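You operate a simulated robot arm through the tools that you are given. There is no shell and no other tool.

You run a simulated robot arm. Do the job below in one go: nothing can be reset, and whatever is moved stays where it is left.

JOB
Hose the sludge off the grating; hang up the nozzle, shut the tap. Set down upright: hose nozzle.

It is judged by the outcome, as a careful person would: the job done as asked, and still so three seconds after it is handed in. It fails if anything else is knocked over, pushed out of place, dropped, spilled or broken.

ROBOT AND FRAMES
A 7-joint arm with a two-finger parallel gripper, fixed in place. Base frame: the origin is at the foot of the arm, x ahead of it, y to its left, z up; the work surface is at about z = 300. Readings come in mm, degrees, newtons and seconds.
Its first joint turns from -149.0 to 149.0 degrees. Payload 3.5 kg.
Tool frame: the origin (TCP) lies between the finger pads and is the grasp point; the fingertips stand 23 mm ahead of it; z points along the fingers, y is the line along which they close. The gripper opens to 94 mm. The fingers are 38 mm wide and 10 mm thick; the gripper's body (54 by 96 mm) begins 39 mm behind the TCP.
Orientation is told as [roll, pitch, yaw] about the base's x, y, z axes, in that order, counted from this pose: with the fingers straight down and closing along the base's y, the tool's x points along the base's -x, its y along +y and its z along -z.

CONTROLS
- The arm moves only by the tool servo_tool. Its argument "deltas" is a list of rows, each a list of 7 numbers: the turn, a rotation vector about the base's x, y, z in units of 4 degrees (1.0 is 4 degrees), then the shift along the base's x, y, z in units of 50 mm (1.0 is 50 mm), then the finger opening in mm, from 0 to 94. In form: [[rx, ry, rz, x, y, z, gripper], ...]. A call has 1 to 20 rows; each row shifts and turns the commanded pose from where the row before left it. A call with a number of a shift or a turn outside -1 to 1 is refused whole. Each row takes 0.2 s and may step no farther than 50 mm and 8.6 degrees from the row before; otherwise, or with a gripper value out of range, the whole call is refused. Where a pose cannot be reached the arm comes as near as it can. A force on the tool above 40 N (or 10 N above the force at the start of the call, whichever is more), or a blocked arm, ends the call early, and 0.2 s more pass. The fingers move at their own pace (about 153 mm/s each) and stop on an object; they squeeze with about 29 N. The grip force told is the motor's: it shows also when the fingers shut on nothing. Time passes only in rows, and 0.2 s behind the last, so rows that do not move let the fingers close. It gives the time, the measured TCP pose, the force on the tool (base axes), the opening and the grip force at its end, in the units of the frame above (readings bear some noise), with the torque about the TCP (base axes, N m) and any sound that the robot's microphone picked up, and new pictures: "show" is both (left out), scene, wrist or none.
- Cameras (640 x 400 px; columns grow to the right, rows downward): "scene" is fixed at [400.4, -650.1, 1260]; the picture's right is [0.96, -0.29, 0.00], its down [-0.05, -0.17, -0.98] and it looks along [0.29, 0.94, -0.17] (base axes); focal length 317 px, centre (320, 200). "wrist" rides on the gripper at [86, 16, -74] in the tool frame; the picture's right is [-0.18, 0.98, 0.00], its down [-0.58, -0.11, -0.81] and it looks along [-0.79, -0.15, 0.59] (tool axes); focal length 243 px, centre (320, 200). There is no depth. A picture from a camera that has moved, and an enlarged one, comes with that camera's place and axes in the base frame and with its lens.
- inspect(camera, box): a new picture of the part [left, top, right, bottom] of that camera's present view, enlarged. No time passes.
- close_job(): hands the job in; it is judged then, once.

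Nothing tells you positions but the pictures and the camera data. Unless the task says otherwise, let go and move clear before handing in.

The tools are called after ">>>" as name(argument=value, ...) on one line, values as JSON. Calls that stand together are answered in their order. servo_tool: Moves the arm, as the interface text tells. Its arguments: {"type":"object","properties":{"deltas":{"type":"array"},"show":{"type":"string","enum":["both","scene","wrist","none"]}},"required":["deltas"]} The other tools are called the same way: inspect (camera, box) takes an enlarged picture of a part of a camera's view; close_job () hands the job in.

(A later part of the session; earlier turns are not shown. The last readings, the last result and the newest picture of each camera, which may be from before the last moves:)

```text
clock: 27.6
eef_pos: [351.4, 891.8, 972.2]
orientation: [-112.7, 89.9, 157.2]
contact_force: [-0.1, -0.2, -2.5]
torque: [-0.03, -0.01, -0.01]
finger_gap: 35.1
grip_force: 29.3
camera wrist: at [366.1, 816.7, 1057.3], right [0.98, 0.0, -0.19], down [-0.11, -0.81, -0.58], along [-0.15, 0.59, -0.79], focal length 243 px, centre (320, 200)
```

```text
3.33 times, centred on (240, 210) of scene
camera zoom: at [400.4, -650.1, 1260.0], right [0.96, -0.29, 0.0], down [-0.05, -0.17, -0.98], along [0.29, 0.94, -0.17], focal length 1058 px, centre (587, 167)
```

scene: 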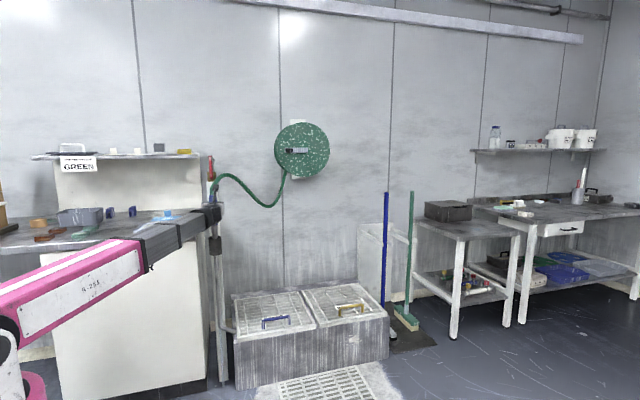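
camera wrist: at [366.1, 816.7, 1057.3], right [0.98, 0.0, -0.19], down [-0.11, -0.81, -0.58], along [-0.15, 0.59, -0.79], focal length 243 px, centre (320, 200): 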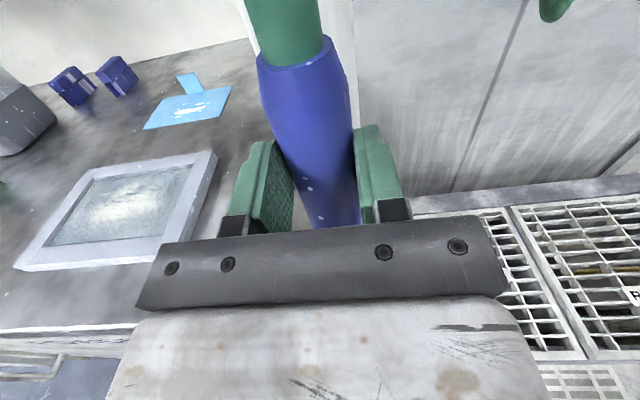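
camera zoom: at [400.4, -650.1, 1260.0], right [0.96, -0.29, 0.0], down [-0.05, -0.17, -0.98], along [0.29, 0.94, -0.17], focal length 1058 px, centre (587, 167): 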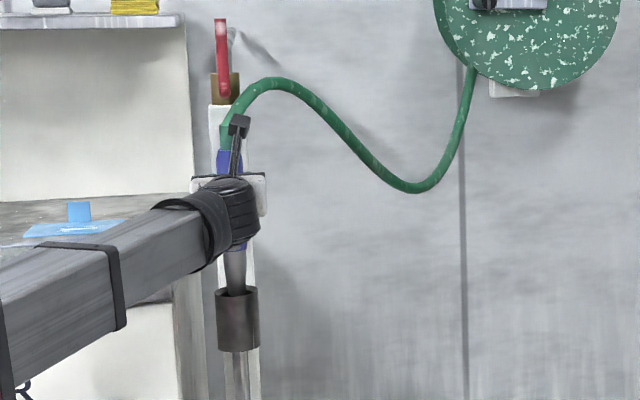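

The nozzle rises cleanly; it has a grey tapered tip still inside the holster, no water seen yet. I'll lift on with a slight pull towards me to stay clear of the lever.

>>> servo_tool(deltas=[[0, 0, 0, 0, -0.06, 0.3, 20], [0, 0, 0, 0, -0.06, 0.3, 20], [0, 0, 0, 0, 0, 0.3, 20], [0, 0, 0, 0, 0, 0, 20]])

>>> inspect(camera="scene", box=[180, 150, 300, 270])

```text
clock: 28.6
eef_pos: [352.3, 885.8, 1015.2]
orientation: [-96.1, 89.8, 173.8]
contact_force: [1.1, -0.9, -3.6]
torque: [-0.01, 0.02, -0.02]
finger_gap: 35.2
grip_force: 29.3
camera wrist: at [366.5, 810.4, 1101.9], right [0.98, 0.0, -0.19], down [-0.11, -0.81, -0.58], along [-0.15, 0.59, -0.79], focal length 243 px, centre (320, 200)
```

scene: 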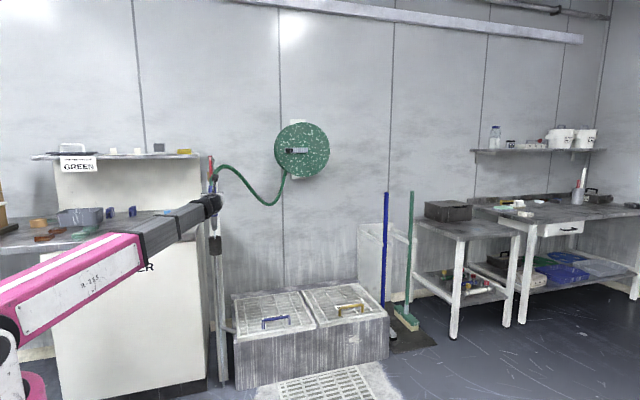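
wrist: 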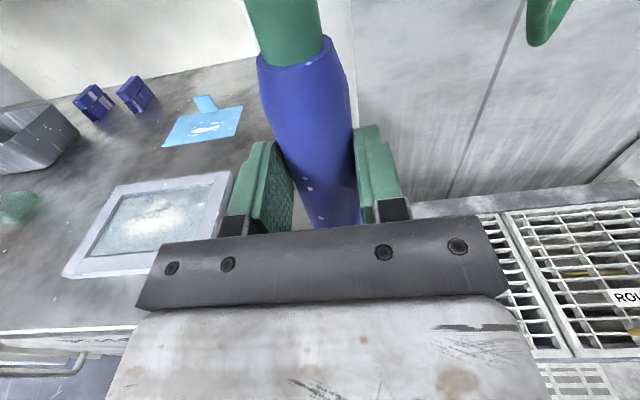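

```text
3.33 times, centred on (240, 210) of scene
camera zoom: at [400.4, -650.1, 1260.0], right [0.96, -0.29, 0.0], down [-0.05, -0.17, -0.98], along [0.29, 0.94, -0.17], focal length 1058 px, centre (587, 167)
```

zoom: 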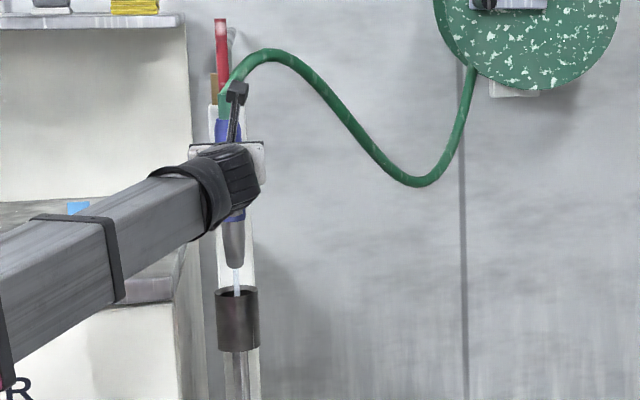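

Water runs from the tip into the holster drain, so the tap is open and the tip is about 150 mm below the grip. I'll carry it, tip straight down, across the separator lid and then out over the floor grating, so the water lands on drained surfaces.

>>> servo_tool(deltas=[[0, 0, 0, 0.3, 0, 0.1, 20], [0, 0, -0.8, 0.7, 0, 0, 20], [0, 0, -1, 0.7, 0, 0, 20], [0, 0, -1, 0.7, 0, -0.2, 20], [0, 0, -1, 0.7, 0, -0.4, 20], [0, 0, -1, 0.7, 0, -0.4, 20], [0, 0, -1, 0.7, -0.1, -0.4, 20], [0, 0, -1, 0.6, -0.3, -0.4, 20], [0, 0, 0, 0, 0, 0, 20]])

```text
clock: 30.6
eef_pos: [607.3, 864.8, 930.7]
orientation: [-109.2, 90.1, 133.7]
contact_force: [0.1, 0.6, -2.1]
torque: [-0.04, 0.01, -0.01]
finger_gap: 35.0
grip_force: 28.8
camera wrist: at [586.5, 791.6, 1016.4], right [0.87, -0.45, -0.18], down [-0.47, -0.67, -0.58], along [0.14, 0.59, -0.79], focal length 243 px, centre (320, 200)
```

scene: 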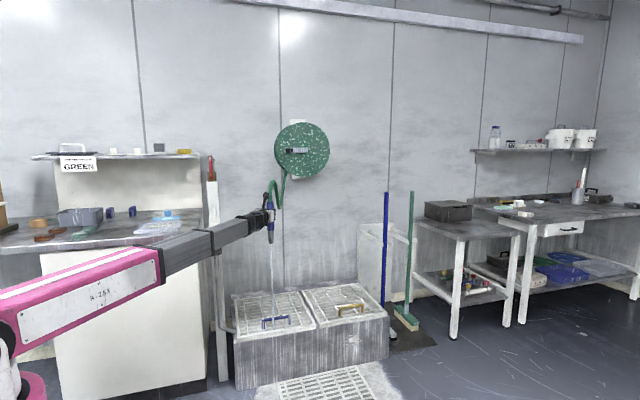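
wrist: 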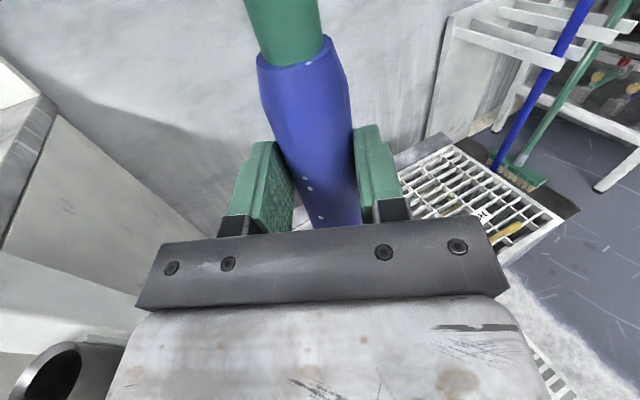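

The jet falls straight down onto the separator lid. Next I move out over the floor grating towards the sludge, lowering and swinging the tool as I go.

>>> servo_tool(deltas=[[0, 0, -0.5, 0.9, -0.4, -0.2, 20], [0, 0, -0.8, 0.7, -0.7, -0.4, 20], [0, 0, -0.8, 0.3, -0.9, -0.3, 20], [0, 0, -0.8, 0.2, -0.9, -0.4, 20], [0, 0, -0.8, 0.2, -0.9, -0.4, 20], [0, 0, -0.8, 0.2, -0.9, -0.4, 20], [0, 0, -0.8, 0.2, -0.9, -0.4, 20], [0, 0, -0.8, 0.2, -0.9, -0.4, 20], [0, 0, -0.8, 0.2, -0.9, -0.4, 20], [0, 0, -0.8, 0.2, -0.8, -0.4, 20], [0, 0, 0, 0, 0, 0, 20]])

```text
refused: row 1 steps farther than a row can; nothing moved
```

One row was slightly too long; I'll shorten the steps and send the same path.

>>> servo_tool(deltas=[[0, 0, -0.5, 0.85, -0.4, -0.2, 20], [0, 0, -0.8, 0.65, -0.6, -0.35, 20], [0, 0, -0.8, 0.3, -0.85, -0.35, 20], [0, 0, -0.8, 0.2, -0.85, -0.4, 20], [0, 0, -0.8, 0.2, -0.85, -0.4, 20], [0, 0, -0.8, 0.2, -0.85, -0.4, 20], [0, 0, -0.8, 0.2, -0.85, -0.4, 20], [0, 0, -0.8, 0.2, -0.85, -0.4, 20], [0, 0, -0.8, 0.2, -0.85, -0.4, 20], [0, 0, -0.8, 0.2, -0.8, -0.4, 20], [0, 0, 0, 0, 0, 0, 20]])

```text
clock: 33.0
eef_pos: [770.5, 473.0, 747.4]
orientation: [-13.3, 89.8, -160.8]
contact_force: [0.6, -0.4, -2.2]
torque: [-0.03, 0.01, 0.01]
finger_gap: 35.2
grip_force: 29.1
out of reach, approached as far as the arm can: row 10
camera wrist: at [713.9, 419.3, 834.0], right [0.53, -0.83, -0.18], down [-0.74, -0.34, -0.58], along [0.42, 0.44, -0.79], focal length 243 px, centre (320, 200)
```

scene: 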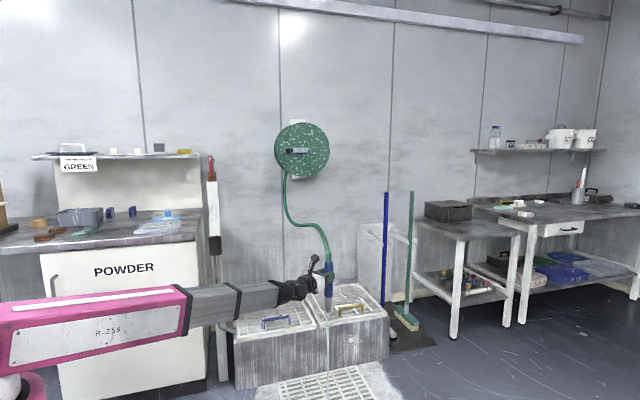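
wrist: 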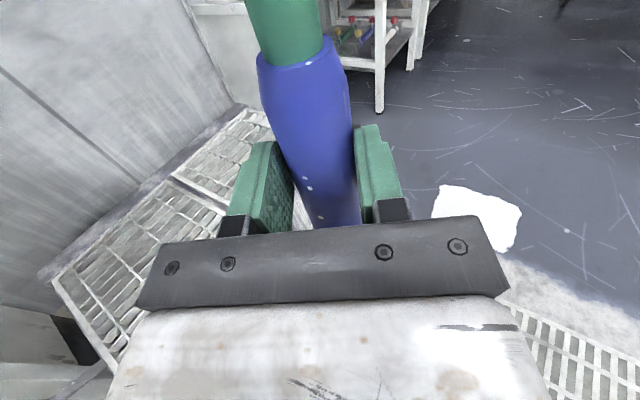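

The nozzle is over the grating at (770, 473), jet straight down. The first sighting puts the sludge at x 749–1015, y 176–442 on the floor, so I'll move over its near part and lower.

>>> servo_tool(deltas=[[0, 0, -0.4, 0.1, -0.6, -0.6, 20], [0, 0, -0.4, 0.1, -0.6, -0.6, 20], [0, 0, -0.4, 0.1, -0.6, -0.6, 20], [0, 0, -0.4, 0.1, -0.6, -0.6, 20], [0, 0, -0.4, 0.1, -0.4, -0.6, 20], [0, 0, 0, 0, 0, 0, 20]])

```text
clock: 34.4
eef_pos: [808.3, 308.6, 603.4]
orientation: [-17.0, 89.8, -172.3]
contact_force: [-0.3, 0.2, -2.1]
torque: [-0.04, 0.01, 0.03]
finger_gap: 35.1
grip_force: 29.0
out of reach, approached as far as the arm can: row 1, 2, 3, 4, 5
camera wrist: at [745.5, 263.1, 690.0], right [0.41, -0.89, -0.18], down [-0.78, -0.24, -0.58], along [0.47, 0.38, -0.79], focal length 243 px, centre (320, 200)
```

scene: 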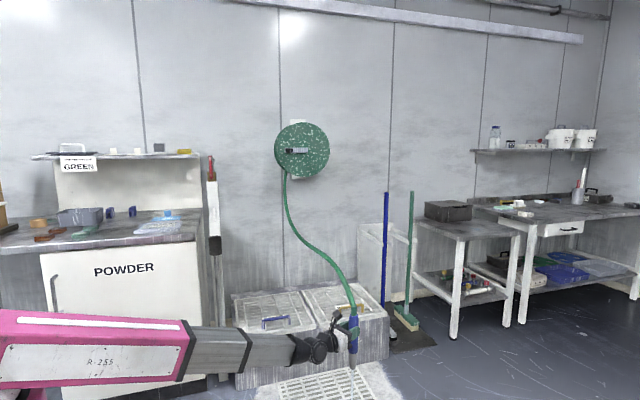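
wrist: 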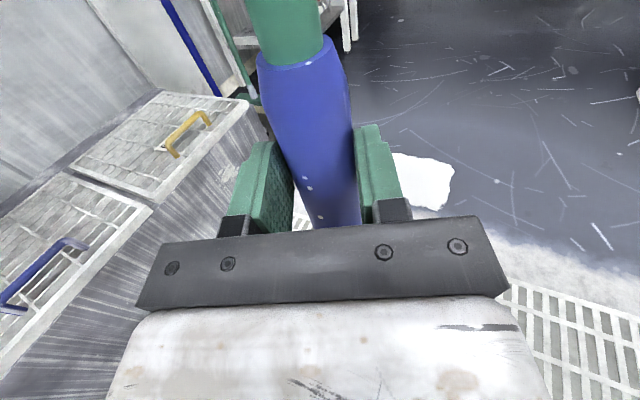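

The arm reports it cannot quite meet the commanded pose here. I'll hold still a moment to see where it settles.

>>> servo_tool(deltas=[[0, 0, 0, 0, 0, 0, 20], [0, 0, 0, 0, 0, 0, 20]], show="none")

>>> inspect(camera="scene", box=[160, 280, 400, 400])

>>> inspect(camera="wrist", box=[480, 240, 640, 400])

```text
clock: 35.0
eef_pos: [807.3, 307.8, 604.0]
orientation: [-14.8, 89.9, -170.0]
contact_force: [-0.6, 0.3, -2.6]
torque: [-0.03, 0.05, -0.01]
finger_gap: 35.0
grip_force: 29.1
```

```text
2.67 times, centred on (280, 340) of scene
camera zoom: at [400.4, -650.1, 1260.0], right [0.96, -0.29, 0.0], down [-0.05, -0.17, -0.98], along [0.29, 0.94, -0.17], focal length 846 px, centre (427, -173)
```

zoom: 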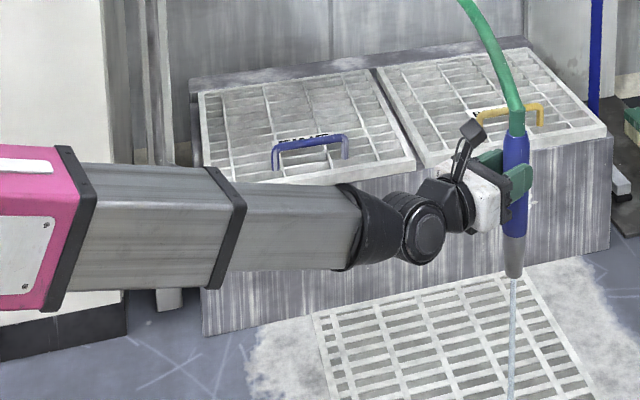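

```text
2.50 times, centred on (560, 320) of wrist
camera zoom: at [745.5, 263.3, 690.2], right [0.41, -0.89, -0.18], down [-0.78, -0.24, -0.58], along [0.47, 0.38, -0.79], focal length 606 px, centre (-280, -100)
```

zoom: 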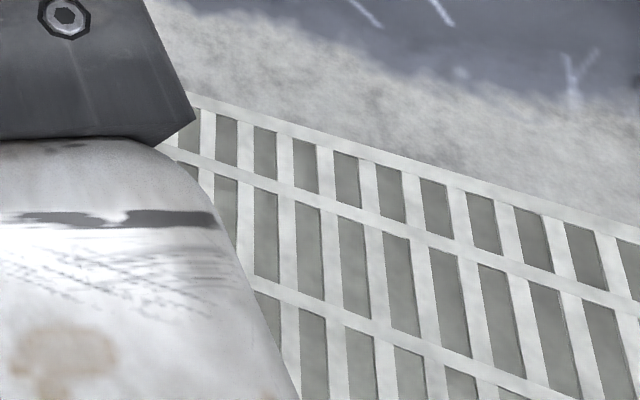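

The jet lands on the grating. The deviation suggests a wrist limit, so I'll swing the tool yaw back counter-clockwise and see whether the reach recovers.

>>> servo_tool(deltas=[[0, 0, 0.8, 0, 0, 0, 20], [0, 0, 0.8, 0, 0, 0, 20], [0, 0, 0.8, 0, 0, 0, 20], [0, 0, 0.8, 0, 0, 0, 20], [0, 0, 0, 0, 0, 0, 20]])

```text
clock: 36.2
eef_pos: [807.1, 309.1, 603.4]
orientation: [-114.3, 90.0, 102.4]
contact_force: [-0.6, -0.9, -1.5]
torque: [-0.03, 0.03, 0.03]
finger_gap: 34.9
grip_force: 29.2
camera wrist: at [755.3, 251.4, 689.7], right [0.59, -0.79, -0.18], down [-0.71, -0.4, -0.58], along [0.38, 0.47, -0.79], focal length 243 px, centre (320, 200)
```

scene: 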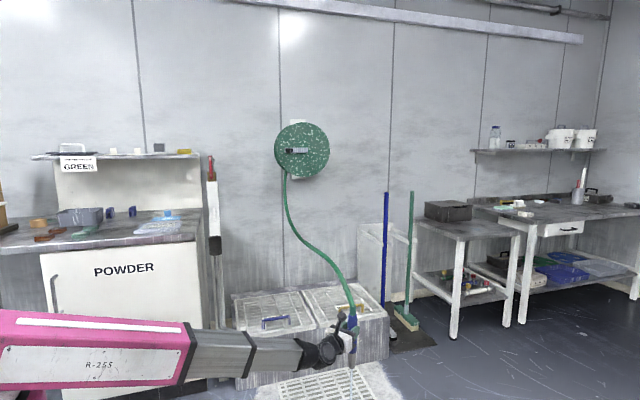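
wrist: 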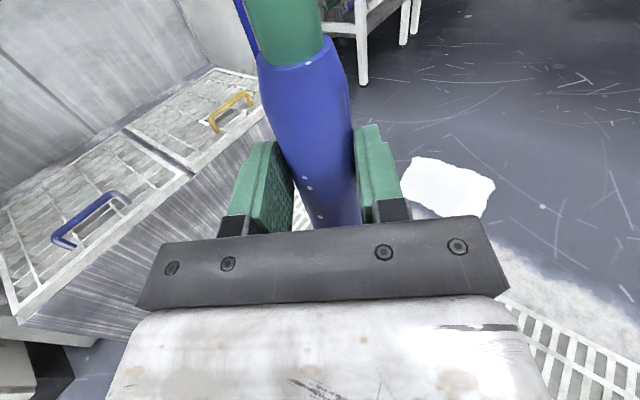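

Reach recovered with the tool yawed to about 37°, so I'll keep that. Now lowering the nozzle for a stronger wash.

>>> servo_tool(deltas=[[0, 0, 0.3, 0, 0, -0.5, 20], [0, 0, 0.3, 0, 0, -0.5, 20], [0, 0, 0.3, 0, 0, -0.5, 20], [0, 0, 0.3, 0, 0, -0.5, 20], [0, 0, 0, 0, 0, 0, 20]])

```text
clock: 37.4
eef_pos: [807.4, 309.3, 503.1]
orientation: [-141.1, 90.0, 80.4]
contact_force: [0.5, 0.5, -2.6]
torque: [0.01, -0.02, 0.01]
finger_gap: 35.2
grip_force: 28.8
camera wrist: at [760.1, 247.8, 589.2], right [0.65, -0.74, -0.18], down [-0.68, -0.45, -0.58], along [0.34, 0.5, -0.79], focal length 243 px, centre (320, 200)
```

scene: 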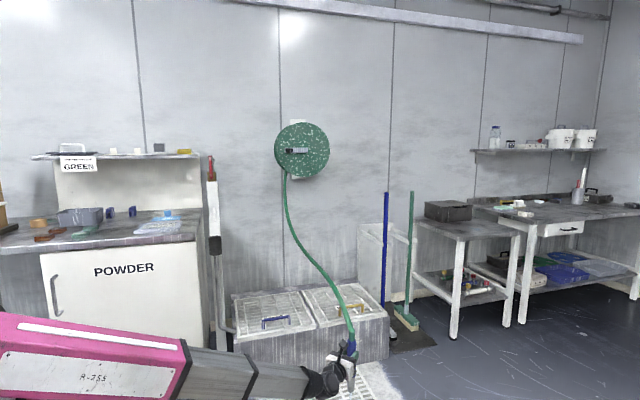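
wrist: 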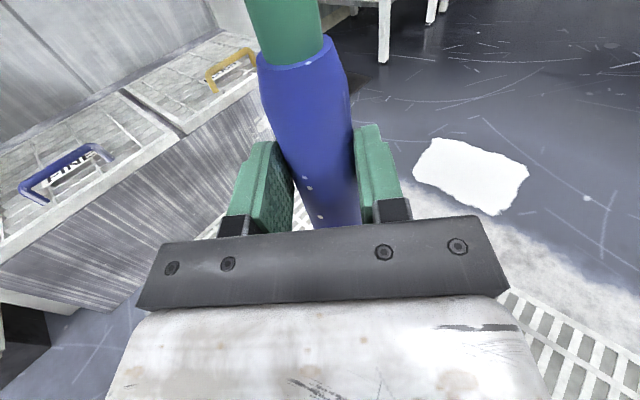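

Lowering works well with no reach trouble. I'll now sweep the jet over the sludge in a back-and-forth pattern, starting at its -y end.

>>> servo_tool(deltas=[[0, 0, 0, 0.11, -0.48, -0.3, 20], [0, 0, 0, 0.11, -0.48, -0.3, 20], [0, 0, 0, 0.11, -0.48, -0.3, 20], [0, 0, 0, 0.11, -0.48, -0.3, 20], [0, 0, 0, 0.11, -0.48, -0.3, 20], [0, 0, 0, 0.32, 0, 0, 20], [0, 0, 0, 0.4, 0.5, 0, 20], [0, 0, 0, -0.467, 0, 0, 20], [0, 0, 0, -0.467, 0, 0, 20], [0, 0, 0, -0.467, 0, 0, 20], [0, 0, 0, -0.25, 0.35, 0, 20], [0, 0, 0, -0.25, 0.35, 0, 20], [0, 0, 0, 0.45, 0, 0, 20], [0, 0, 0, 0.45, 0, 0, 20], [0, 0, 0, 0.45, 0, 0, 20], [0, 0, 0, 0.45, 0, 0, 20], [0, 0, 0, 0.45, 0, 0, 20], [0, 0, 0, 0.45, 0, 0, 20]])

```text
clock: 41.2
eef_pos: [910.2, 248.3, 427.7]
orientation: [-73.2, 90.0, 148.2]
contact_force: [-0.3, 0.6, -1.9]
torque: [-0.07, 0.06, 0.01]
finger_gap: 35.1
grip_force: 29.0
camera wrist: at [863.6, 187.2, 514.3], right [0.65, -0.74, -0.18], down [-0.68, -0.45, -0.58], along [0.34, 0.5, -0.79], focal length 243 px, centre (320, 200)
```

scene: 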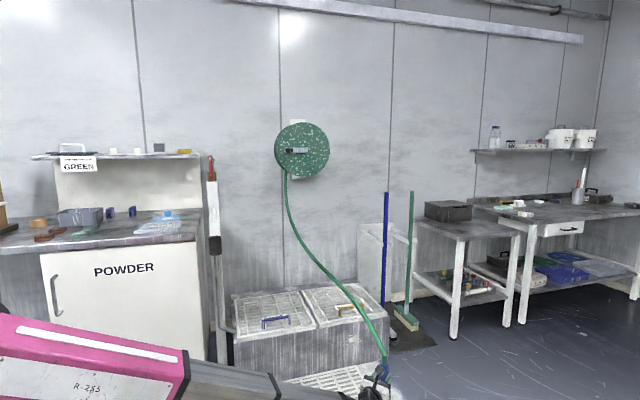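
wrist: 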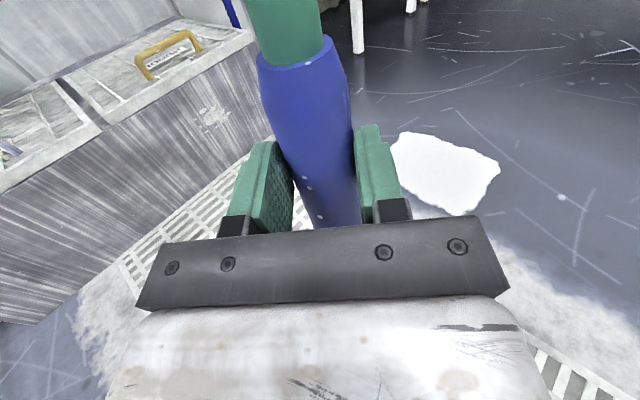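

The sweep runs smoothly with no reach trouble. Next strips at y≈285 and 320.

>>> servo_tool(deltas=[[0, 0, 0, 0.4, 0.35, 0, 20], [0, 0, 0, 0.4, 0.35, 0, 20], [0, 0, 0, -0.4875, 0, 0, 20], [0, 0, 0, -0.4875, 0, 0, 20], [0, 0, 0, -0.4875, 0, 0, 20], [0, 0, 0, -0.4875, 0, 0, 20], [0, 0, 0, -0.4875, 0, 0, 20], [0, 0, 0, -0.4875, 0, 0, 20], [0, 0, 0, -0.4875, 0, 0, 20], [0, 0, 0, -0.4875, 0, 0, 20], [0, 0, 0, -0.05, 0.35, 0, 20], [0, 0, 0, -0.05, 0.35, 0, 20], [0, 0, 0, 0.48, 0, 0, 20], [0, 0, 0, 0.48, 0, 0, 20], [0, 0, 0, 0.48, 0, 0, 20], [0, 0, 0, 0.48, 0, 0, 20], [0, 0, 0, 0.48, 0, 0, 20], [0, 0, 0, 0.48, 0, 0, 20], [0, 0, 0, 0.48, 0, 0, 20], [0, 0, 0, 0.48, 0, 0, 20]], show="wrist")

>>> servo_tool(deltas=[[0, 0, 0, 0.45, 0, 0, 20], [0, 0, 0, 0.45, 0, 0, 20], [0, 0, 0.2, 0.2, 0.35, 0, 20], [0, 0, 0.2, 0.1, 0.35, 0, 20], [0, 0, 0, -0.48, 0, 0, 20], [0, 0, 0, -0.48, 0, 0, 20], [0, 0, 0, -0.48, 0, 0, 20], [0, 0, 0, -0.48, 0, 0, 20], [0, 0, 0, -0.48, 0, 0, 20], [0, 0, 0, -0.48, 0, 0, 20], [0, 0, 0, -0.48, 0, 0, 20], [0, 0, 0, -0.48, 0, 0, 20], [0, 0, 0, -0.48, 0, 0, 20], [0, 0, 0, -0.48, 0, 0, 20]], show="wrist")

```text
clock: 45.4
eef_pos: [942.8, 320.2, 429.2]
orientation: [-90.8, 90.0, 130.6]
contact_force: [0.2, 0.4, -1.9]
torque: [-0.04, 0.02, 0.01]
finger_gap: 35.1
grip_force: 28.7
camera wrist: at [896.0, 258.4, 515.2], right [0.65, -0.74, -0.18], down [-0.68, -0.45, -0.58], along [0.34, 0.5, -0.79], focal length 243 px, centre (320, 200)
```

wrist: 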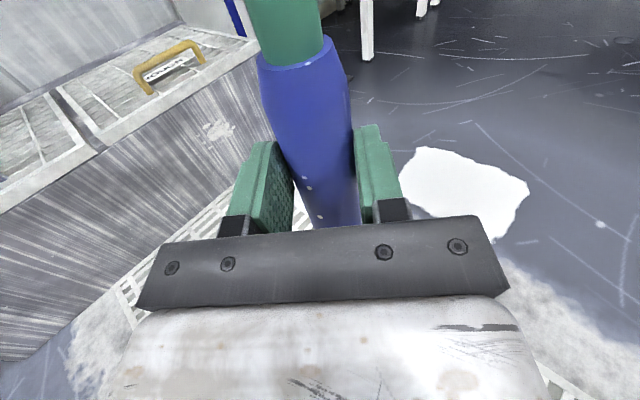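

```text
clock: 48.4
eef_pos: [762.6, 354.4, 428.9]
orientation: [-117.4, 90.0, 105.7]
contact_force: [0.1, 0.1, -1.5]
torque: [-0.04, 0.0, -0.01]
finger_gap: 35.1
grip_force: 29.5
camera wrist: at [717.4, 291.7, 514.4], right [0.67, -0.72, -0.18], down [-0.66, -0.47, -0.58], along [0.33, 0.51, -0.79], focal length 243 px, centre (320, 200)
```

wrist: 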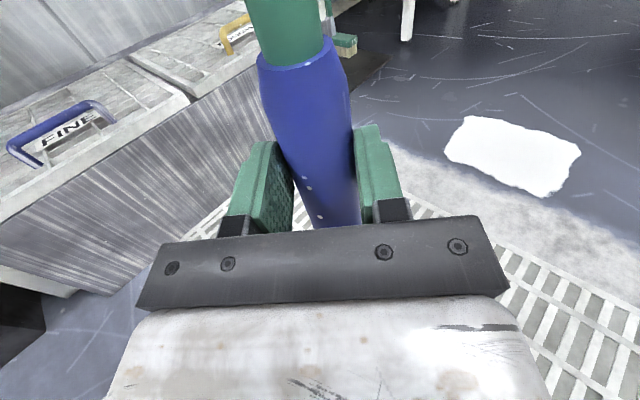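

Only the +y end remains: strips at y≈390, 420 and 440.

>>> servo_tool(deltas=[[0, 0, 0, 0.28, 0.35, 0, 20], [0, 0, 0, 0.28, 0.35, 0, 20], [0, 0, 0, 0.4875, 0, 0, 20], [0, 0, 0, 0.4875, 0, 0, 20], [0, 0, 0, 0.4875, 0, 0, 20], [0, 0, 0, 0.4875, 0, 0, 20], [0, 0, 0, 0.4875, 0, 0, 20], [0, 0, 0, 0.4875, 0, 0, 20], [0, 0, 0, 0.4875, 0, 0, 20], [0, 0, 0, 0.4875, 0, 0, 20], [0, 0, 0, -0.35, 0.3, 0, 20], [0, 0, 0, -0.35, 0.3, 0, 20], [0, 0, 0, -0.5, 0, 0, 20], [0, 0, 0, -0.5, 0, 0, 20], [0, 0, 0, -0.5, 0, 0, 20], [0, 0, 0, -0.5, 0, 0, 20], [0, 0, 0, -0.5, 0, 0, 20], [0, 0, 0, 0.35, 0.25, 0, 20], [0, 0, 0, 0.4, 0.2, 0, 20], [0, 0, 0, 0.5, 0, 0, 20]], show="wrist")

```text
clock: 52.6
eef_pos: [887.3, 442.5, 428.9]
orientation: [-108.2, 90.1, 114.8]
contact_force: [0.5, 0.6, -3.0]
torque: [-0.03, 0.04, 0.03]
finger_gap: 35.3
grip_force: 29.3
camera wrist: at [843.1, 379.3, 514.7], right [0.67, -0.72, -0.18], down [-0.66, -0.47, -0.58], along [0.33, 0.51, -0.79], focal length 243 px, centre (320, 200)
```

wrist: 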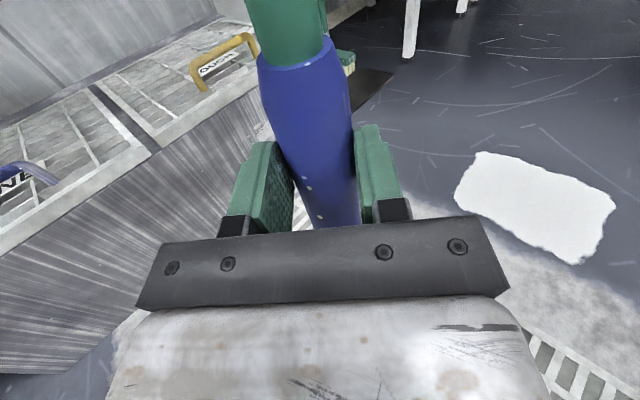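

The whole patch outline has been swept once. I'll now move back along the grating towards the robot and yaw the tool left so the washed area shows in the wrist camera.

>>> servo_tool(deltas=[[0, 0, 0.4, -0.3, -0.55, 0, 20], [0, 0, 0.6, -0.3, -0.55, 0, 20], [0, 0, 0.6, -0.3, -0.55, 0, 20], [0, 0, 0.8, -0.3, -0.55, 0, 20], [0, 0, 0.8, -0.3, -0.55, 0, 20], [0, 0, 0.8, -0.3, -0.55, 0, 20], [0, 0, 0.8, -0.3, -0.55, 0, 20], [0, 0, 0.8, -0.3, -0.55, 0, 20], [0, 0, 0.8, -0.3, -0.55, 0, 20], [0, 0, 0.8, -0.3, -0.55, 0, 20], [0, 0, 0.8, -0.3, -0.55, 0, 20], [0, 0, 0.8, -0.3, -0.55, 0, 20], [0, 0, 0, 0, 0, 0, 20]])

```text
clock: 55.4
eef_pos: [706.8, 111.1, 427.6]
orientation: [-95.8, 89.9, 162.6]
contact_force: [0.0, 0.2, -2.0]
torque: [-0.05, 0.0, -0.02]
finger_gap: 34.9
grip_force: 29.5
camera wrist: at [707.3, 34.8, 514.0], right [0.96, -0.2, -0.19], down [-0.27, -0.77, -0.58], along [-0.03, 0.61, -0.79], focal length 243 px, centre (320, 200)
```

scene: 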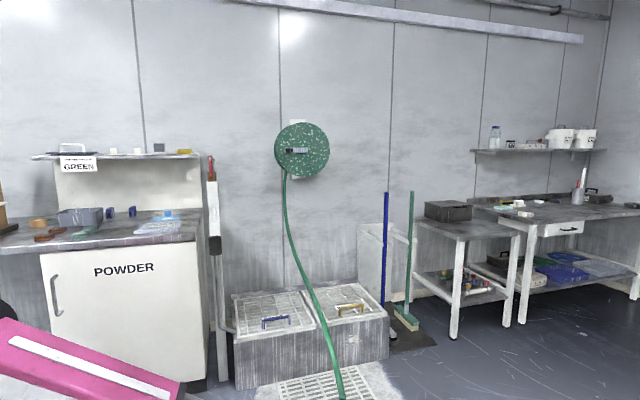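
wrist: 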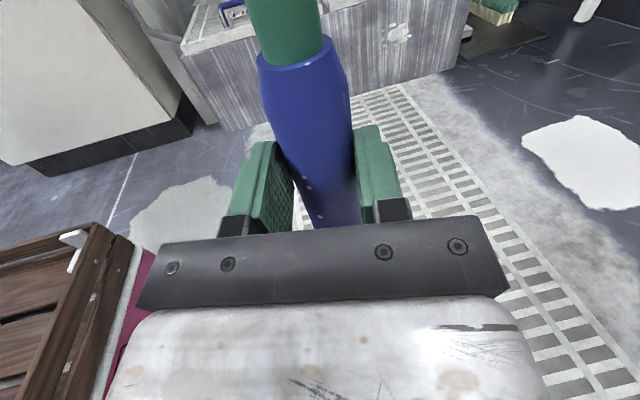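

The visible part of the old sludge area looks like clean grating already. I'll shift slightly further to get the whole patch in view.

>>> servo_tool(deltas=[[0, 0, 0.7, -0.1, -0.4, 0, 20], [0, 0, 0.7, -0.1, -0.4, 0, 20], [0, 0, 0.7, -0.1, -0.4, 0, 20], [0, 0, 0.7, -0.1, -0.4, 0, 20], [0, 0, 0.7, -0.1, -0.4, 0, 20], [0, 0, 0, 0, 0, 0, 20]])

>>> inspect(camera="wrist", box=[360, 60, 600, 240])

```text
clock: 56.8
eef_pos: [682.1, 12.0, 428.8]
orientation: [-114.3, 90.0, 158.0]
contact_force: [-0.2, 1.3, -2.8]
torque: [-0.05, 0.03, -0.01]
finger_gap: 35.1
grip_force: 28.6
camera wrist: at [700.1, -62.2, 515.0], right [0.98, 0.04, -0.18], down [-0.08, -0.81, -0.58], along [-0.17, 0.59, -0.79], focal length 243 px, centre (320, 200)
```

scene: 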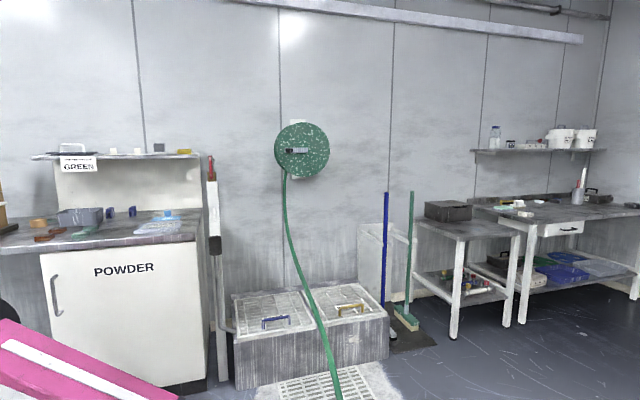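
wrist: 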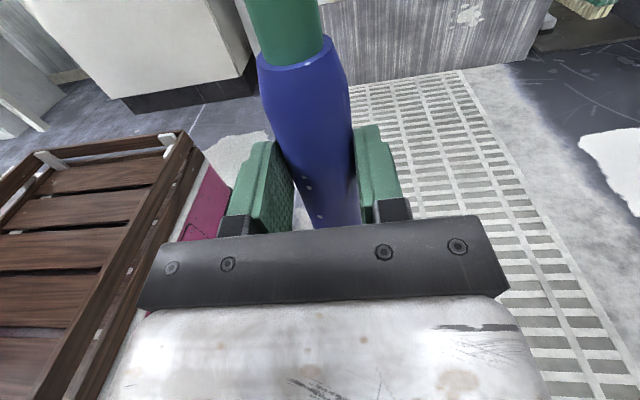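

```text
2.22 times, centred on (480, 150) of wrist
camera zoom: at [700.1, -62.2, 515.0], right [0.98, 0.04, -0.18], down [-0.08, -0.81, -0.58], along [-0.17, 0.59, -0.79], focal length 539 px, centre (-36, 311)
```

zoom: 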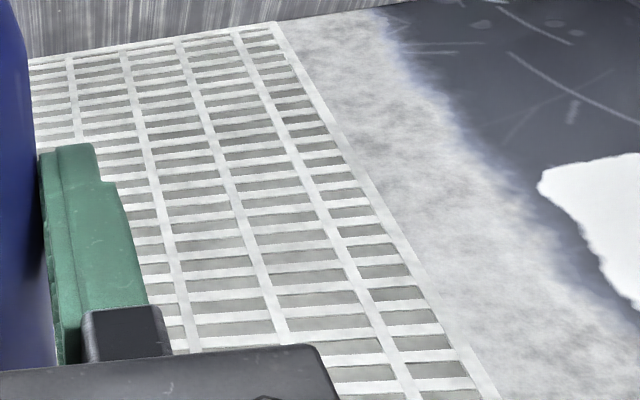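

Most of the former patch is clean grating; the near-left part is still hidden by the gripper. I'll shift further along the grating and yaw a bit more to see that as well.

>>> servo_tool(deltas=[[0, 0, 0.7, 0, -0.45, 0, 20], [0, 0, 0.7, 0, -0.45, 0, 20], [0, 0, 0.7, 0, -0.45, 0, 20], [0, 0, 0.7, 0, -0.45, 0, 20], [0, 0, 0.7, 0, -0.45, 0, 20], [0, 0, 0.5, 0, -0.45, 0, 20], [0, 0, 0, 0, 0, 0, 20]])

>>> inspect(camera="wrist", box=[360, 60, 600, 240])

```text
clock: 58.4
eef_pos: [685.7, -68.1, 418.7]
orientation: [-1.3, 88.5, -77.2]
contact_force: [-0.4, -0.1, -2.4]
torque: [-0.05, 0.01, 0.02]
finger_gap: 35.1
grip_force: 29.4
out of reach, approached as far as the arm can: row 4, 5, 6
camera wrist: at [718.2, -132.8, 506.8], right [0.95, 0.24, -0.18], down [0.1, -0.82, -0.56], along [-0.29, 0.52, -0.81], focal length 243 px, centre (320, 200)
```

scene: 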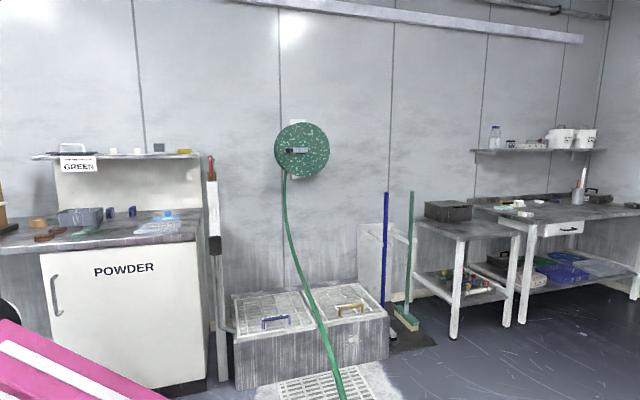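
wrist: 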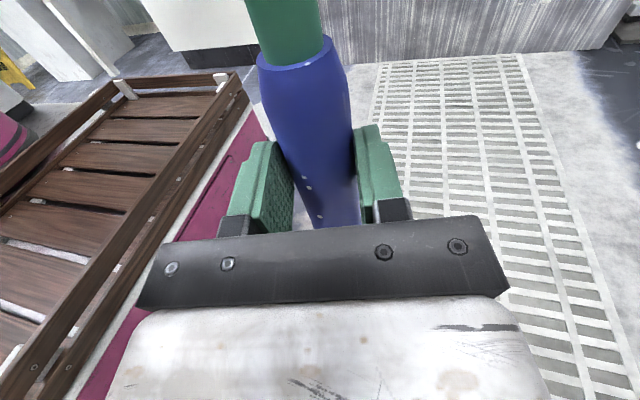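

```text
2.22 times, centred on (480, 150) of wrist
camera zoom: at [718.2, -132.8, 506.8], right [0.95, 0.24, -0.18], down [0.1, -0.82, -0.56], along [-0.29, 0.52, -0.81], focal length 539 px, centre (-36, 311)
```

zoom: 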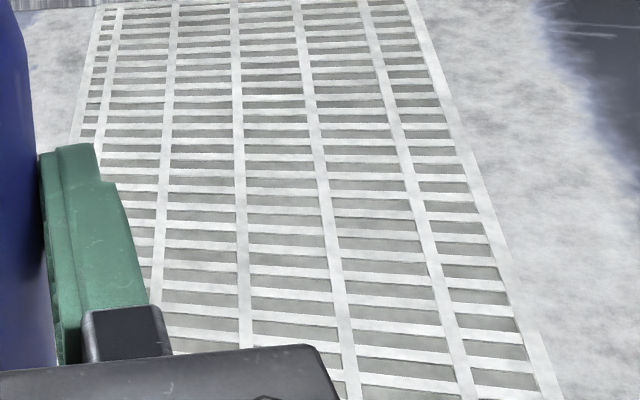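

Everything in view is clean grating with no sludge left; just a sliver by the near edge was hidden. I'll give that near edge and left edge another rinse on the way back, straightening the nozzle to vertical again.

>>> servo_tool(deltas=[[0.09, 0.02, -0.75, 0.335, 0.58, 0.02, 20], [0.09, 0.02, -0.75, 0.335, 0.58, 0.02, 20], [0.09, 0.02, -0.75, 0.335, 0.58, 0.02, 20], [0.09, 0.02, -0.75, 0.335, 0.58, 0.02, 20], [0, 0, -0.75, 0.335, 0.58, 0.02, 20], [0, 0, -0.75, 0.335, 0.58, 0.02, 20], [0, 0, -0.75, 0.335, 0.58, 0.02, 20], [0, 0, -0.75, 0.335, 0.58, 0.02, 20], [0, 0, 0, 0.4, 0.2, 0, 20], [0, 0, 0, 0.4, 0.2, 0, 20], [0, 0, 0, -0.4, 0, 0, 20], [0, 0, 0, -0.4, 0, 0, 20], [0, 0, 0, -0.4, 0.2, 0, 20], [0, 0, 0, -0.4, 0.3, 0, 20], [0, 0, 0, -0.4, 0.5, 0, 20], [0, 0, 0, -0.2, 0.5, 0, 20], [0, 0, 0, 0, 0.5, 0, 20], [0, 0, 0, 0, 0.5, 0, 20], [0, 0, 0, 0.3, 0.5, 0, 20]])

```text
clock: 62.4
eef_pos: [766.4, 335.0, 426.7]
orientation: [-103.9, 89.8, 156.3]
contact_force: [0.2, -0.1, -2.2]
torque: [-0.05, 0.02, -0.03]
finger_gap: 34.9
grip_force: 28.5
camera wrist: at [769.0, 259.5, 512.9], right [0.97, -0.17, -0.19], down [-0.25, -0.78, -0.58], along [-0.05, 0.61, -0.79], focal length 243 px, centre (320, 200)
```

scene: 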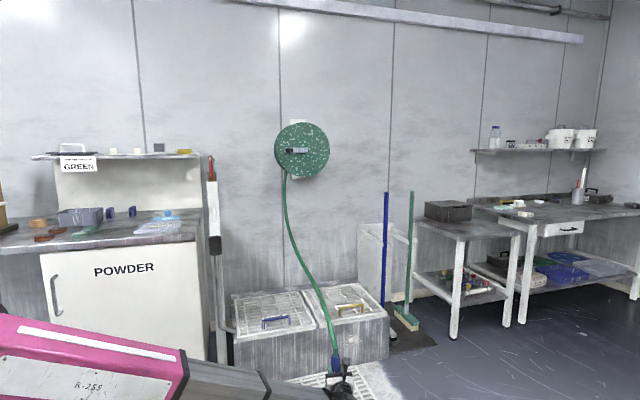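
wrist: 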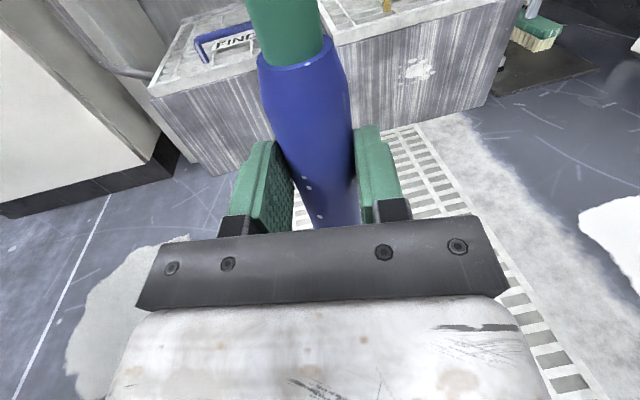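

The nozzle is vertical again and the rinse is complete. I'll carry it back the same way: up along the grating, over the separator lid towards the holster.

>>> servo_tool(deltas=[[0, 0, 0, -0.115, 0.66, 0.53, 20], [0, 0, 0, -0.115, 0.66, 0.53, 20], [0, 0, 0, -0.115, 0.66, 0.53, 20], [0, 0, 0, -0.115, 0.66, 0.53, 20], [0, 0, 0, -0.115, 0.66, 0.53, 20], [0, 0, 0, -0.115, 0.66, 0.53, 20], [0, 0, 0, -0.115, 0.66, 0.53, 20], [0, 0, 0, -0.115, 0.66, 0.53, 20], [0, 0, 0, -0.12, 0.7, 0.64, 20], [0, 0, 0, -0.12, 0.7, 0.64, 20], [0, 0, 0, -0.12, 0.7, 0.64, 20], [0, 0, 0, -0.12, 0.7, 0.64, 20], [0, 0, 0, -0.12, 0.7, 0.64, 20], [0, 0, 0, -0.33, 0.6, 0.67, 20], [0, 0, 0, -0.33, 0.6, 0.67, 20], [0, 0, 0, -0.33, 0.6, 0.67, 20], [0, 0, 0, 0, 0, 0, 20]])

```text
clock: 66.0
eef_pos: [639.0, 865.4, 900.6]
orientation: [-88.7, 89.8, 171.6]
contact_force: [-0.1, 1.1, -2.1]
torque: [-0.04, 0.01, 0.03]
finger_gap: 35.3
grip_force: 28.6
camera wrist: at [642.2, 788.7, 985.8], right [0.97, -0.17, -0.19], down [-0.24, -0.78, -0.58], along [-0.05, 0.61, -0.79], focal length 243 px, centre (320, 200)
```

scene: 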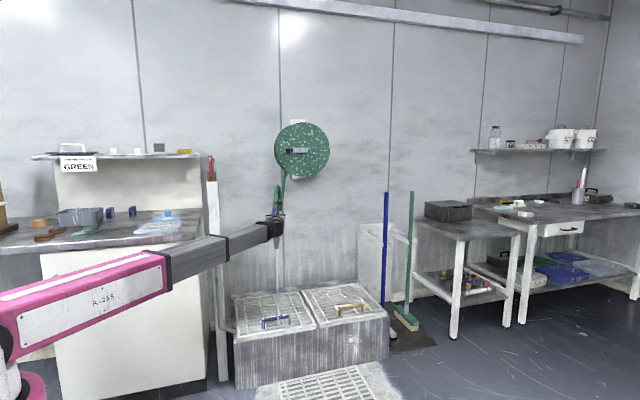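
wrist: 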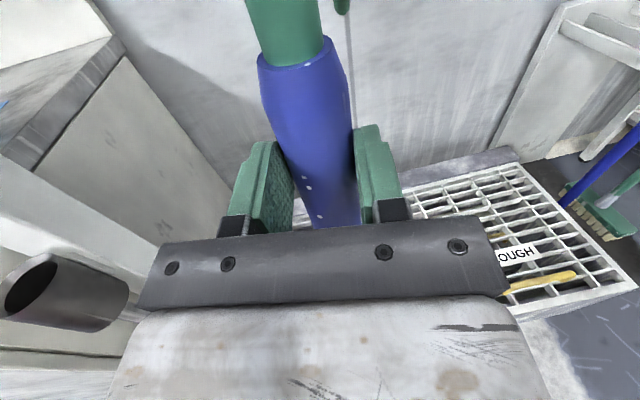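

I'm back over the separator lid with the nozzle vertical. Now over to above the holster, turning the tool back to face +y.

>>> servo_tool(deltas=[[0, 0, 0.2, -0.3, 0.1, 0.9, 20], [0, 0, 0.3, -0.3, 0.1, 0.9, 20], [0, 0, 0.4, -0.8, 0.04, 0.12, 20], [0, 0, 0.4, -0.8, 0.04, 0.12, 20], [0, 0, 0.4, -0.8, 0.04, 0.12, 20], [0, 0, 0.4, -0.8, 0.04, 0.12, 20], [0, 0, 0.4, -0.8, 0.04, 0.12, 20], [0, 0, 0, -0.8, 0.04, 0.12, 20], [0, 0, 0, -0.34, 0, 0, 20], [0, 0, 0, 0, 0, 0, 20]])

>>> inspect(camera="scene", box=[180, 150, 300, 270])

```text
clock: 68.2
eef_pos: [351.8, 886.1, 1026.3]
orientation: [-96.0, 89.9, 174.4]
contact_force: [-0.4, 0.0, -2.2]
torque: [-0.08, 0.0, 0.0]
finger_gap: 35.2
grip_force: 28.6
camera wrist: at [367.9, 811.6, 1112.0], right [0.98, 0.01, -0.19], down [-0.11, -0.81, -0.58], along [-0.15, 0.59, -0.79], focal length 243 px, centre (320, 200)
```

scene: 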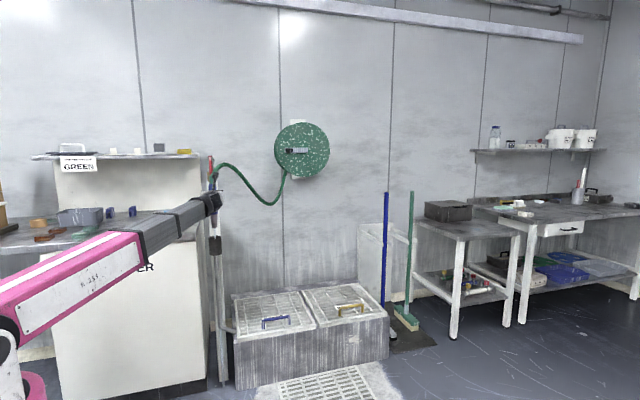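
wrist: 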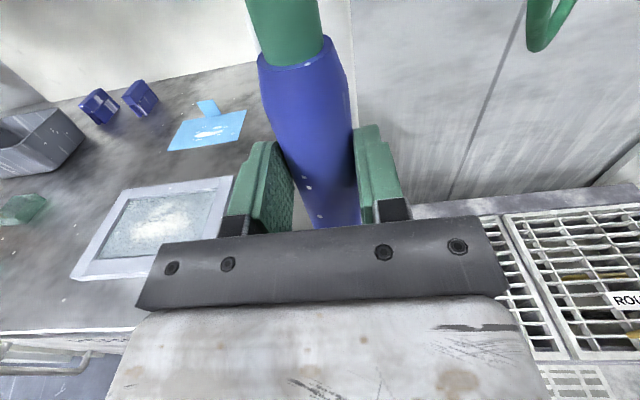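

```text
3.33 times, centred on (240, 210) of scene
camera zoom: at [400.4, -650.1, 1260.0], right [0.96, -0.29, 0.0], down [-0.05, -0.17, -0.98], along [0.29, 0.94, -0.17], focal length 1058 px, centre (587, 167)
```

zoom: 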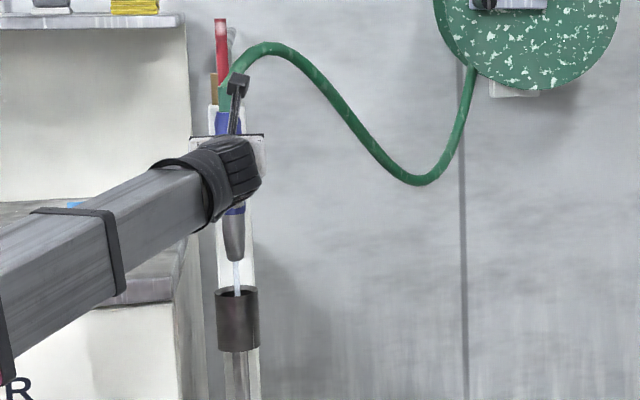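

The jet goes right into the holster, so it's lined up. I'll lower with a small correction back in y.

>>> servo_tool(deltas=[[0, 0, 0, 0, 0.02, -0.3, 20], [0, 0, 0, 0, 0.03, -0.3, 20], [0, 0, 0, 0, 0.03, -0.3, 20], [0, 0, 0, 0, 0.02, -0.3, 20], [0, 0, 0, 0, 0, -0.3, 20], [0, 0, 0, 0, 0, 0, 20]])

>>> inspect(camera="scene", box=[180, 150, 300, 270])

```text
clock: 69.6
eef_pos: [353.9, 891.8, 951.0]
orientation: [-99.9, 89.9, 170.5]
contact_force: [-0.3, 0.0, -2.4]
torque: [-0.04, -0.01, -0.02]
finger_gap: 34.8
grip_force: 29.4
camera wrist: at [368.8, 817.0, 1036.6], right [0.98, 0.0, -0.19], down [-0.11, -0.81, -0.58], along [-0.15, 0.59, -0.79], focal length 243 px, centre (320, 200)
```

scene: 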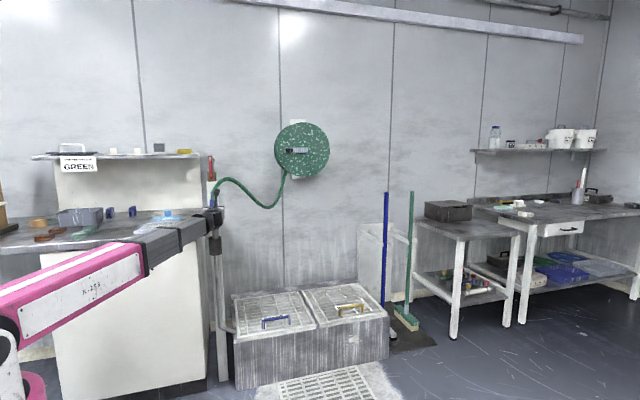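
wrist: 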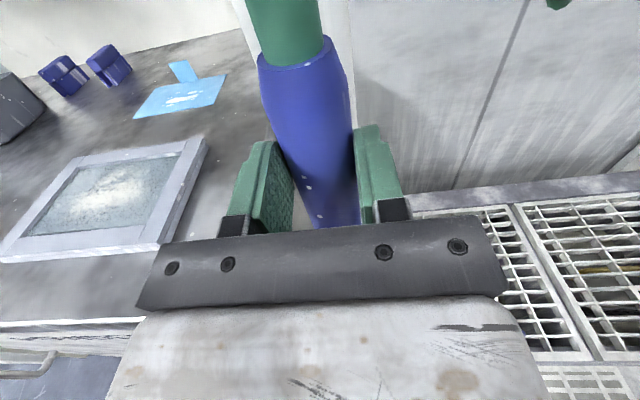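

```text
3.33 times, centred on (240, 210) of scene
camera zoom: at [400.4, -650.1, 1260.0], right [0.96, -0.29, 0.0], down [-0.05, -0.17, -0.98], along [0.29, 0.94, -0.17], focal length 1058 px, centre (587, 167)
```

zoom: 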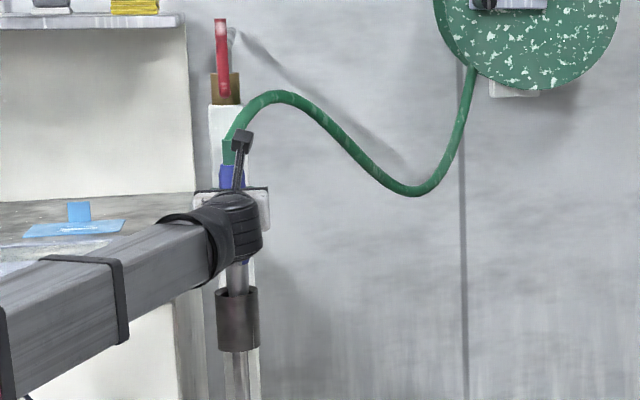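

The tip is inside the holster with no side force. I'll lower gently until it seats.

>>> servo_tool(deltas=[[0, 0, 0, -0.04, 0, -0.15, 20], [0, 0, 0, 0, 0, -0.15, 20], [0, 0, 0, 0, 0, -0.15, 20], [0, 0, 0, 0, 0, -0.1, 20], [0, 0, 0, 0, 0, -0.1, 20], [0, 0, 0, 0, 0, 0, 20]], show="wrist")

```text
clock: 71.0
eef_pos: [351.4, 890.1, 918.2]
orientation: [-101.3, 90.0, 169.0]
contact_force: [-0.1, -0.6, -3.0]
torque: [-0.07, 0.02, -0.01]
finger_gap: 35.2
grip_force: 29.2
camera wrist: at [367.1, 817.2, 1003.9], right [0.98, 0.01, -0.19], down [-0.11, -0.81, -0.58], along [-0.15, 0.59, -0.79], focal length 243 px, centre (320, 200)
```

wrist: 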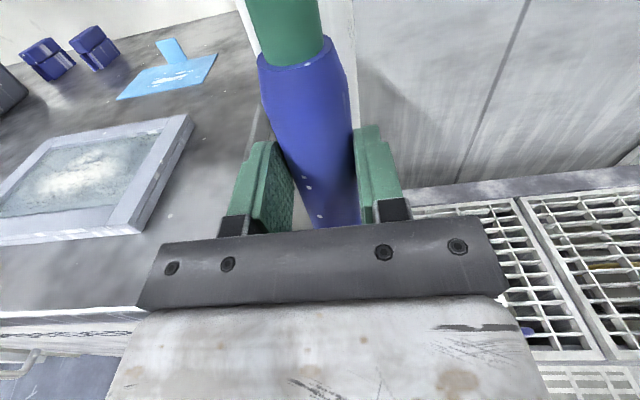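

>>> servo_tool(deltas=[[0, 0, 0, 0, 0.02, -0.06, 20], [0, 0, 0, 0, 0, -0.06, 20], [0, 0, 0, 0, 0, -0.06, 20], [0, 0, 0, 0, 0, 0, 20]], show="wrist")

```text
clock: 72.0
eef_pos: [351.6, 891.6, 907.9]
orientation: [-94.6, 89.9, 175.7]
contact_force: [-1.0, 0.0, -2.3]
torque: [-0.03, 0.0, 0.01]
finger_gap: 35.2
grip_force: 29.0
camera wrist: at [367.0, 818.4, 994.6], right [0.98, 0.01, -0.19], down [-0.11, -0.81, -0.58], along [-0.15, 0.59, -0.79], focal length 243 px, centre (320, 200)
```

wrist: 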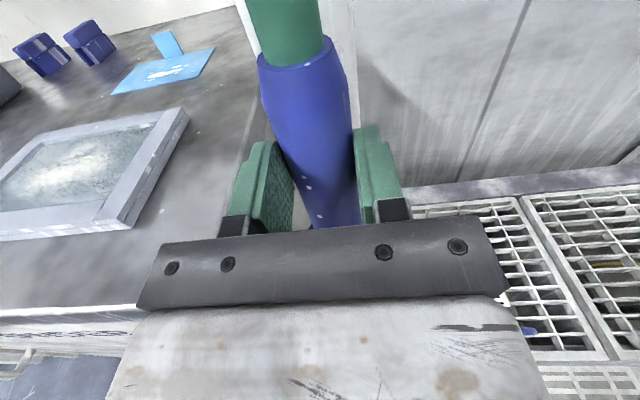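

Still hanging freely (2.3 N, just its weight), so it has a few more millimetres to go. I'll keep lowering in small steps until the weight comes off.

>>> servo_tool(deltas=[[0, 0, 0, 0, 0, -0.04, 20], [0, 0, 0, 0, 0, -0.04, 20], [0, 0, 0, 0, 0, 0, 20]], show="none")

>>> servo_tool(deltas=[[0, 0, 0, 0, 0, -0.04, 20], [0, 0, 0, 0, 0, -0.04, 20], [0, 0, 0, 0, 0, 0, 20]], show="wrist")

```text
clock: 72.8
eef_pos: [352.7, 891.0, 904.6]
orientation: [-97.1, 89.9, 173.2]
contact_force: [0.4, -0.3, -2.0]
torque: [-0.08, 0.0, 0.03]
finger_gap: 34.9
grip_force: 29.1
```

```text
clock: 73.6
eef_pos: [352.1, 892.0, 900.9]
orientation: [-125.2, 89.9, 145.2]
contact_force: [0.2, 0.5, 22.6]
torque: [0.47, -0.18, -0.02]
finger_gap: 35.2
grip_force: 29.0
camera wrist: at [366.9, 817.6, 987.9], right [0.98, 0.01, -0.19], down [-0.11, -0.81, -0.58], along [-0.15, 0.59, -0.79], focal length 243 px, centre (320, 200)
```

wrist: 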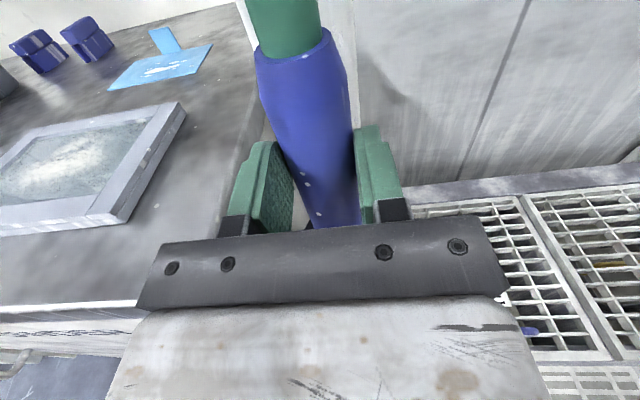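

It has seated (22 N upward on the tool). I'll ease off slightly, open the fingers, and watch that the nozzle stays put.

>>> servo_tool(deltas=[[0, 0, 0, 0, 0, 0.03, 20], [0, 0, 0, 0, 0, 0, 36], [0, 0, 0, 0, 0, 0, 44], [0, 0, 0, 0, 0, 0, 60], [0, 0, 0, 0, 0, 0, 80], [0, 0, 0, 0, 0, 0, 80]])

```text
clock: 75.0
eef_pos: [351.5, 891.8, 901.1]
orientation: [-98.7, 90.0, 171.7]
contact_force: [-1.1, 0.3, 0.7]
torque: [-0.02, 0.01, -0.01]
finger_gap: 80.0
grip_force: 0.1
camera wrist: at [366.9, 818.4, 988.3], right [0.98, 0.01, -0.19], down [-0.11, -0.81, -0.58], along [-0.15, 0.59, -0.79], focal length 243 px, centre (320, 200)
```

scene: 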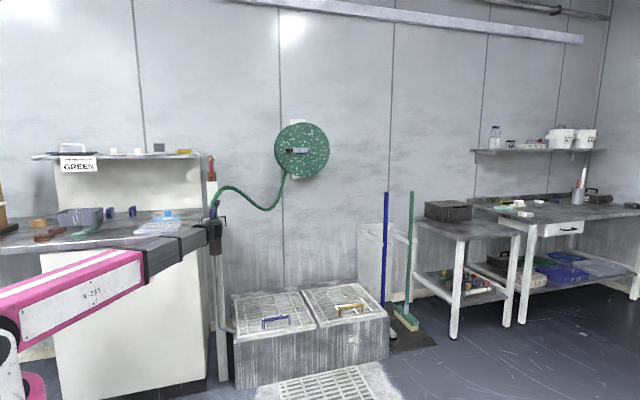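
wrist: 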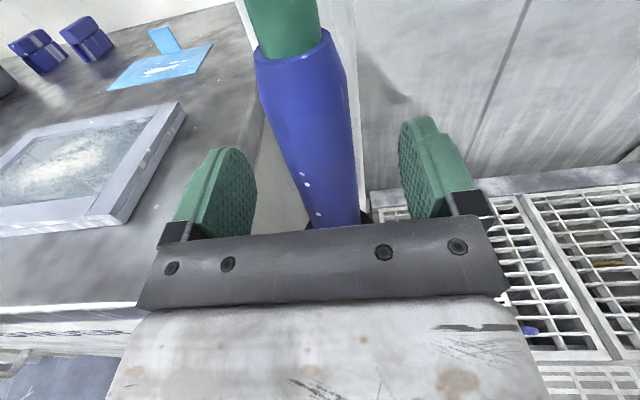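

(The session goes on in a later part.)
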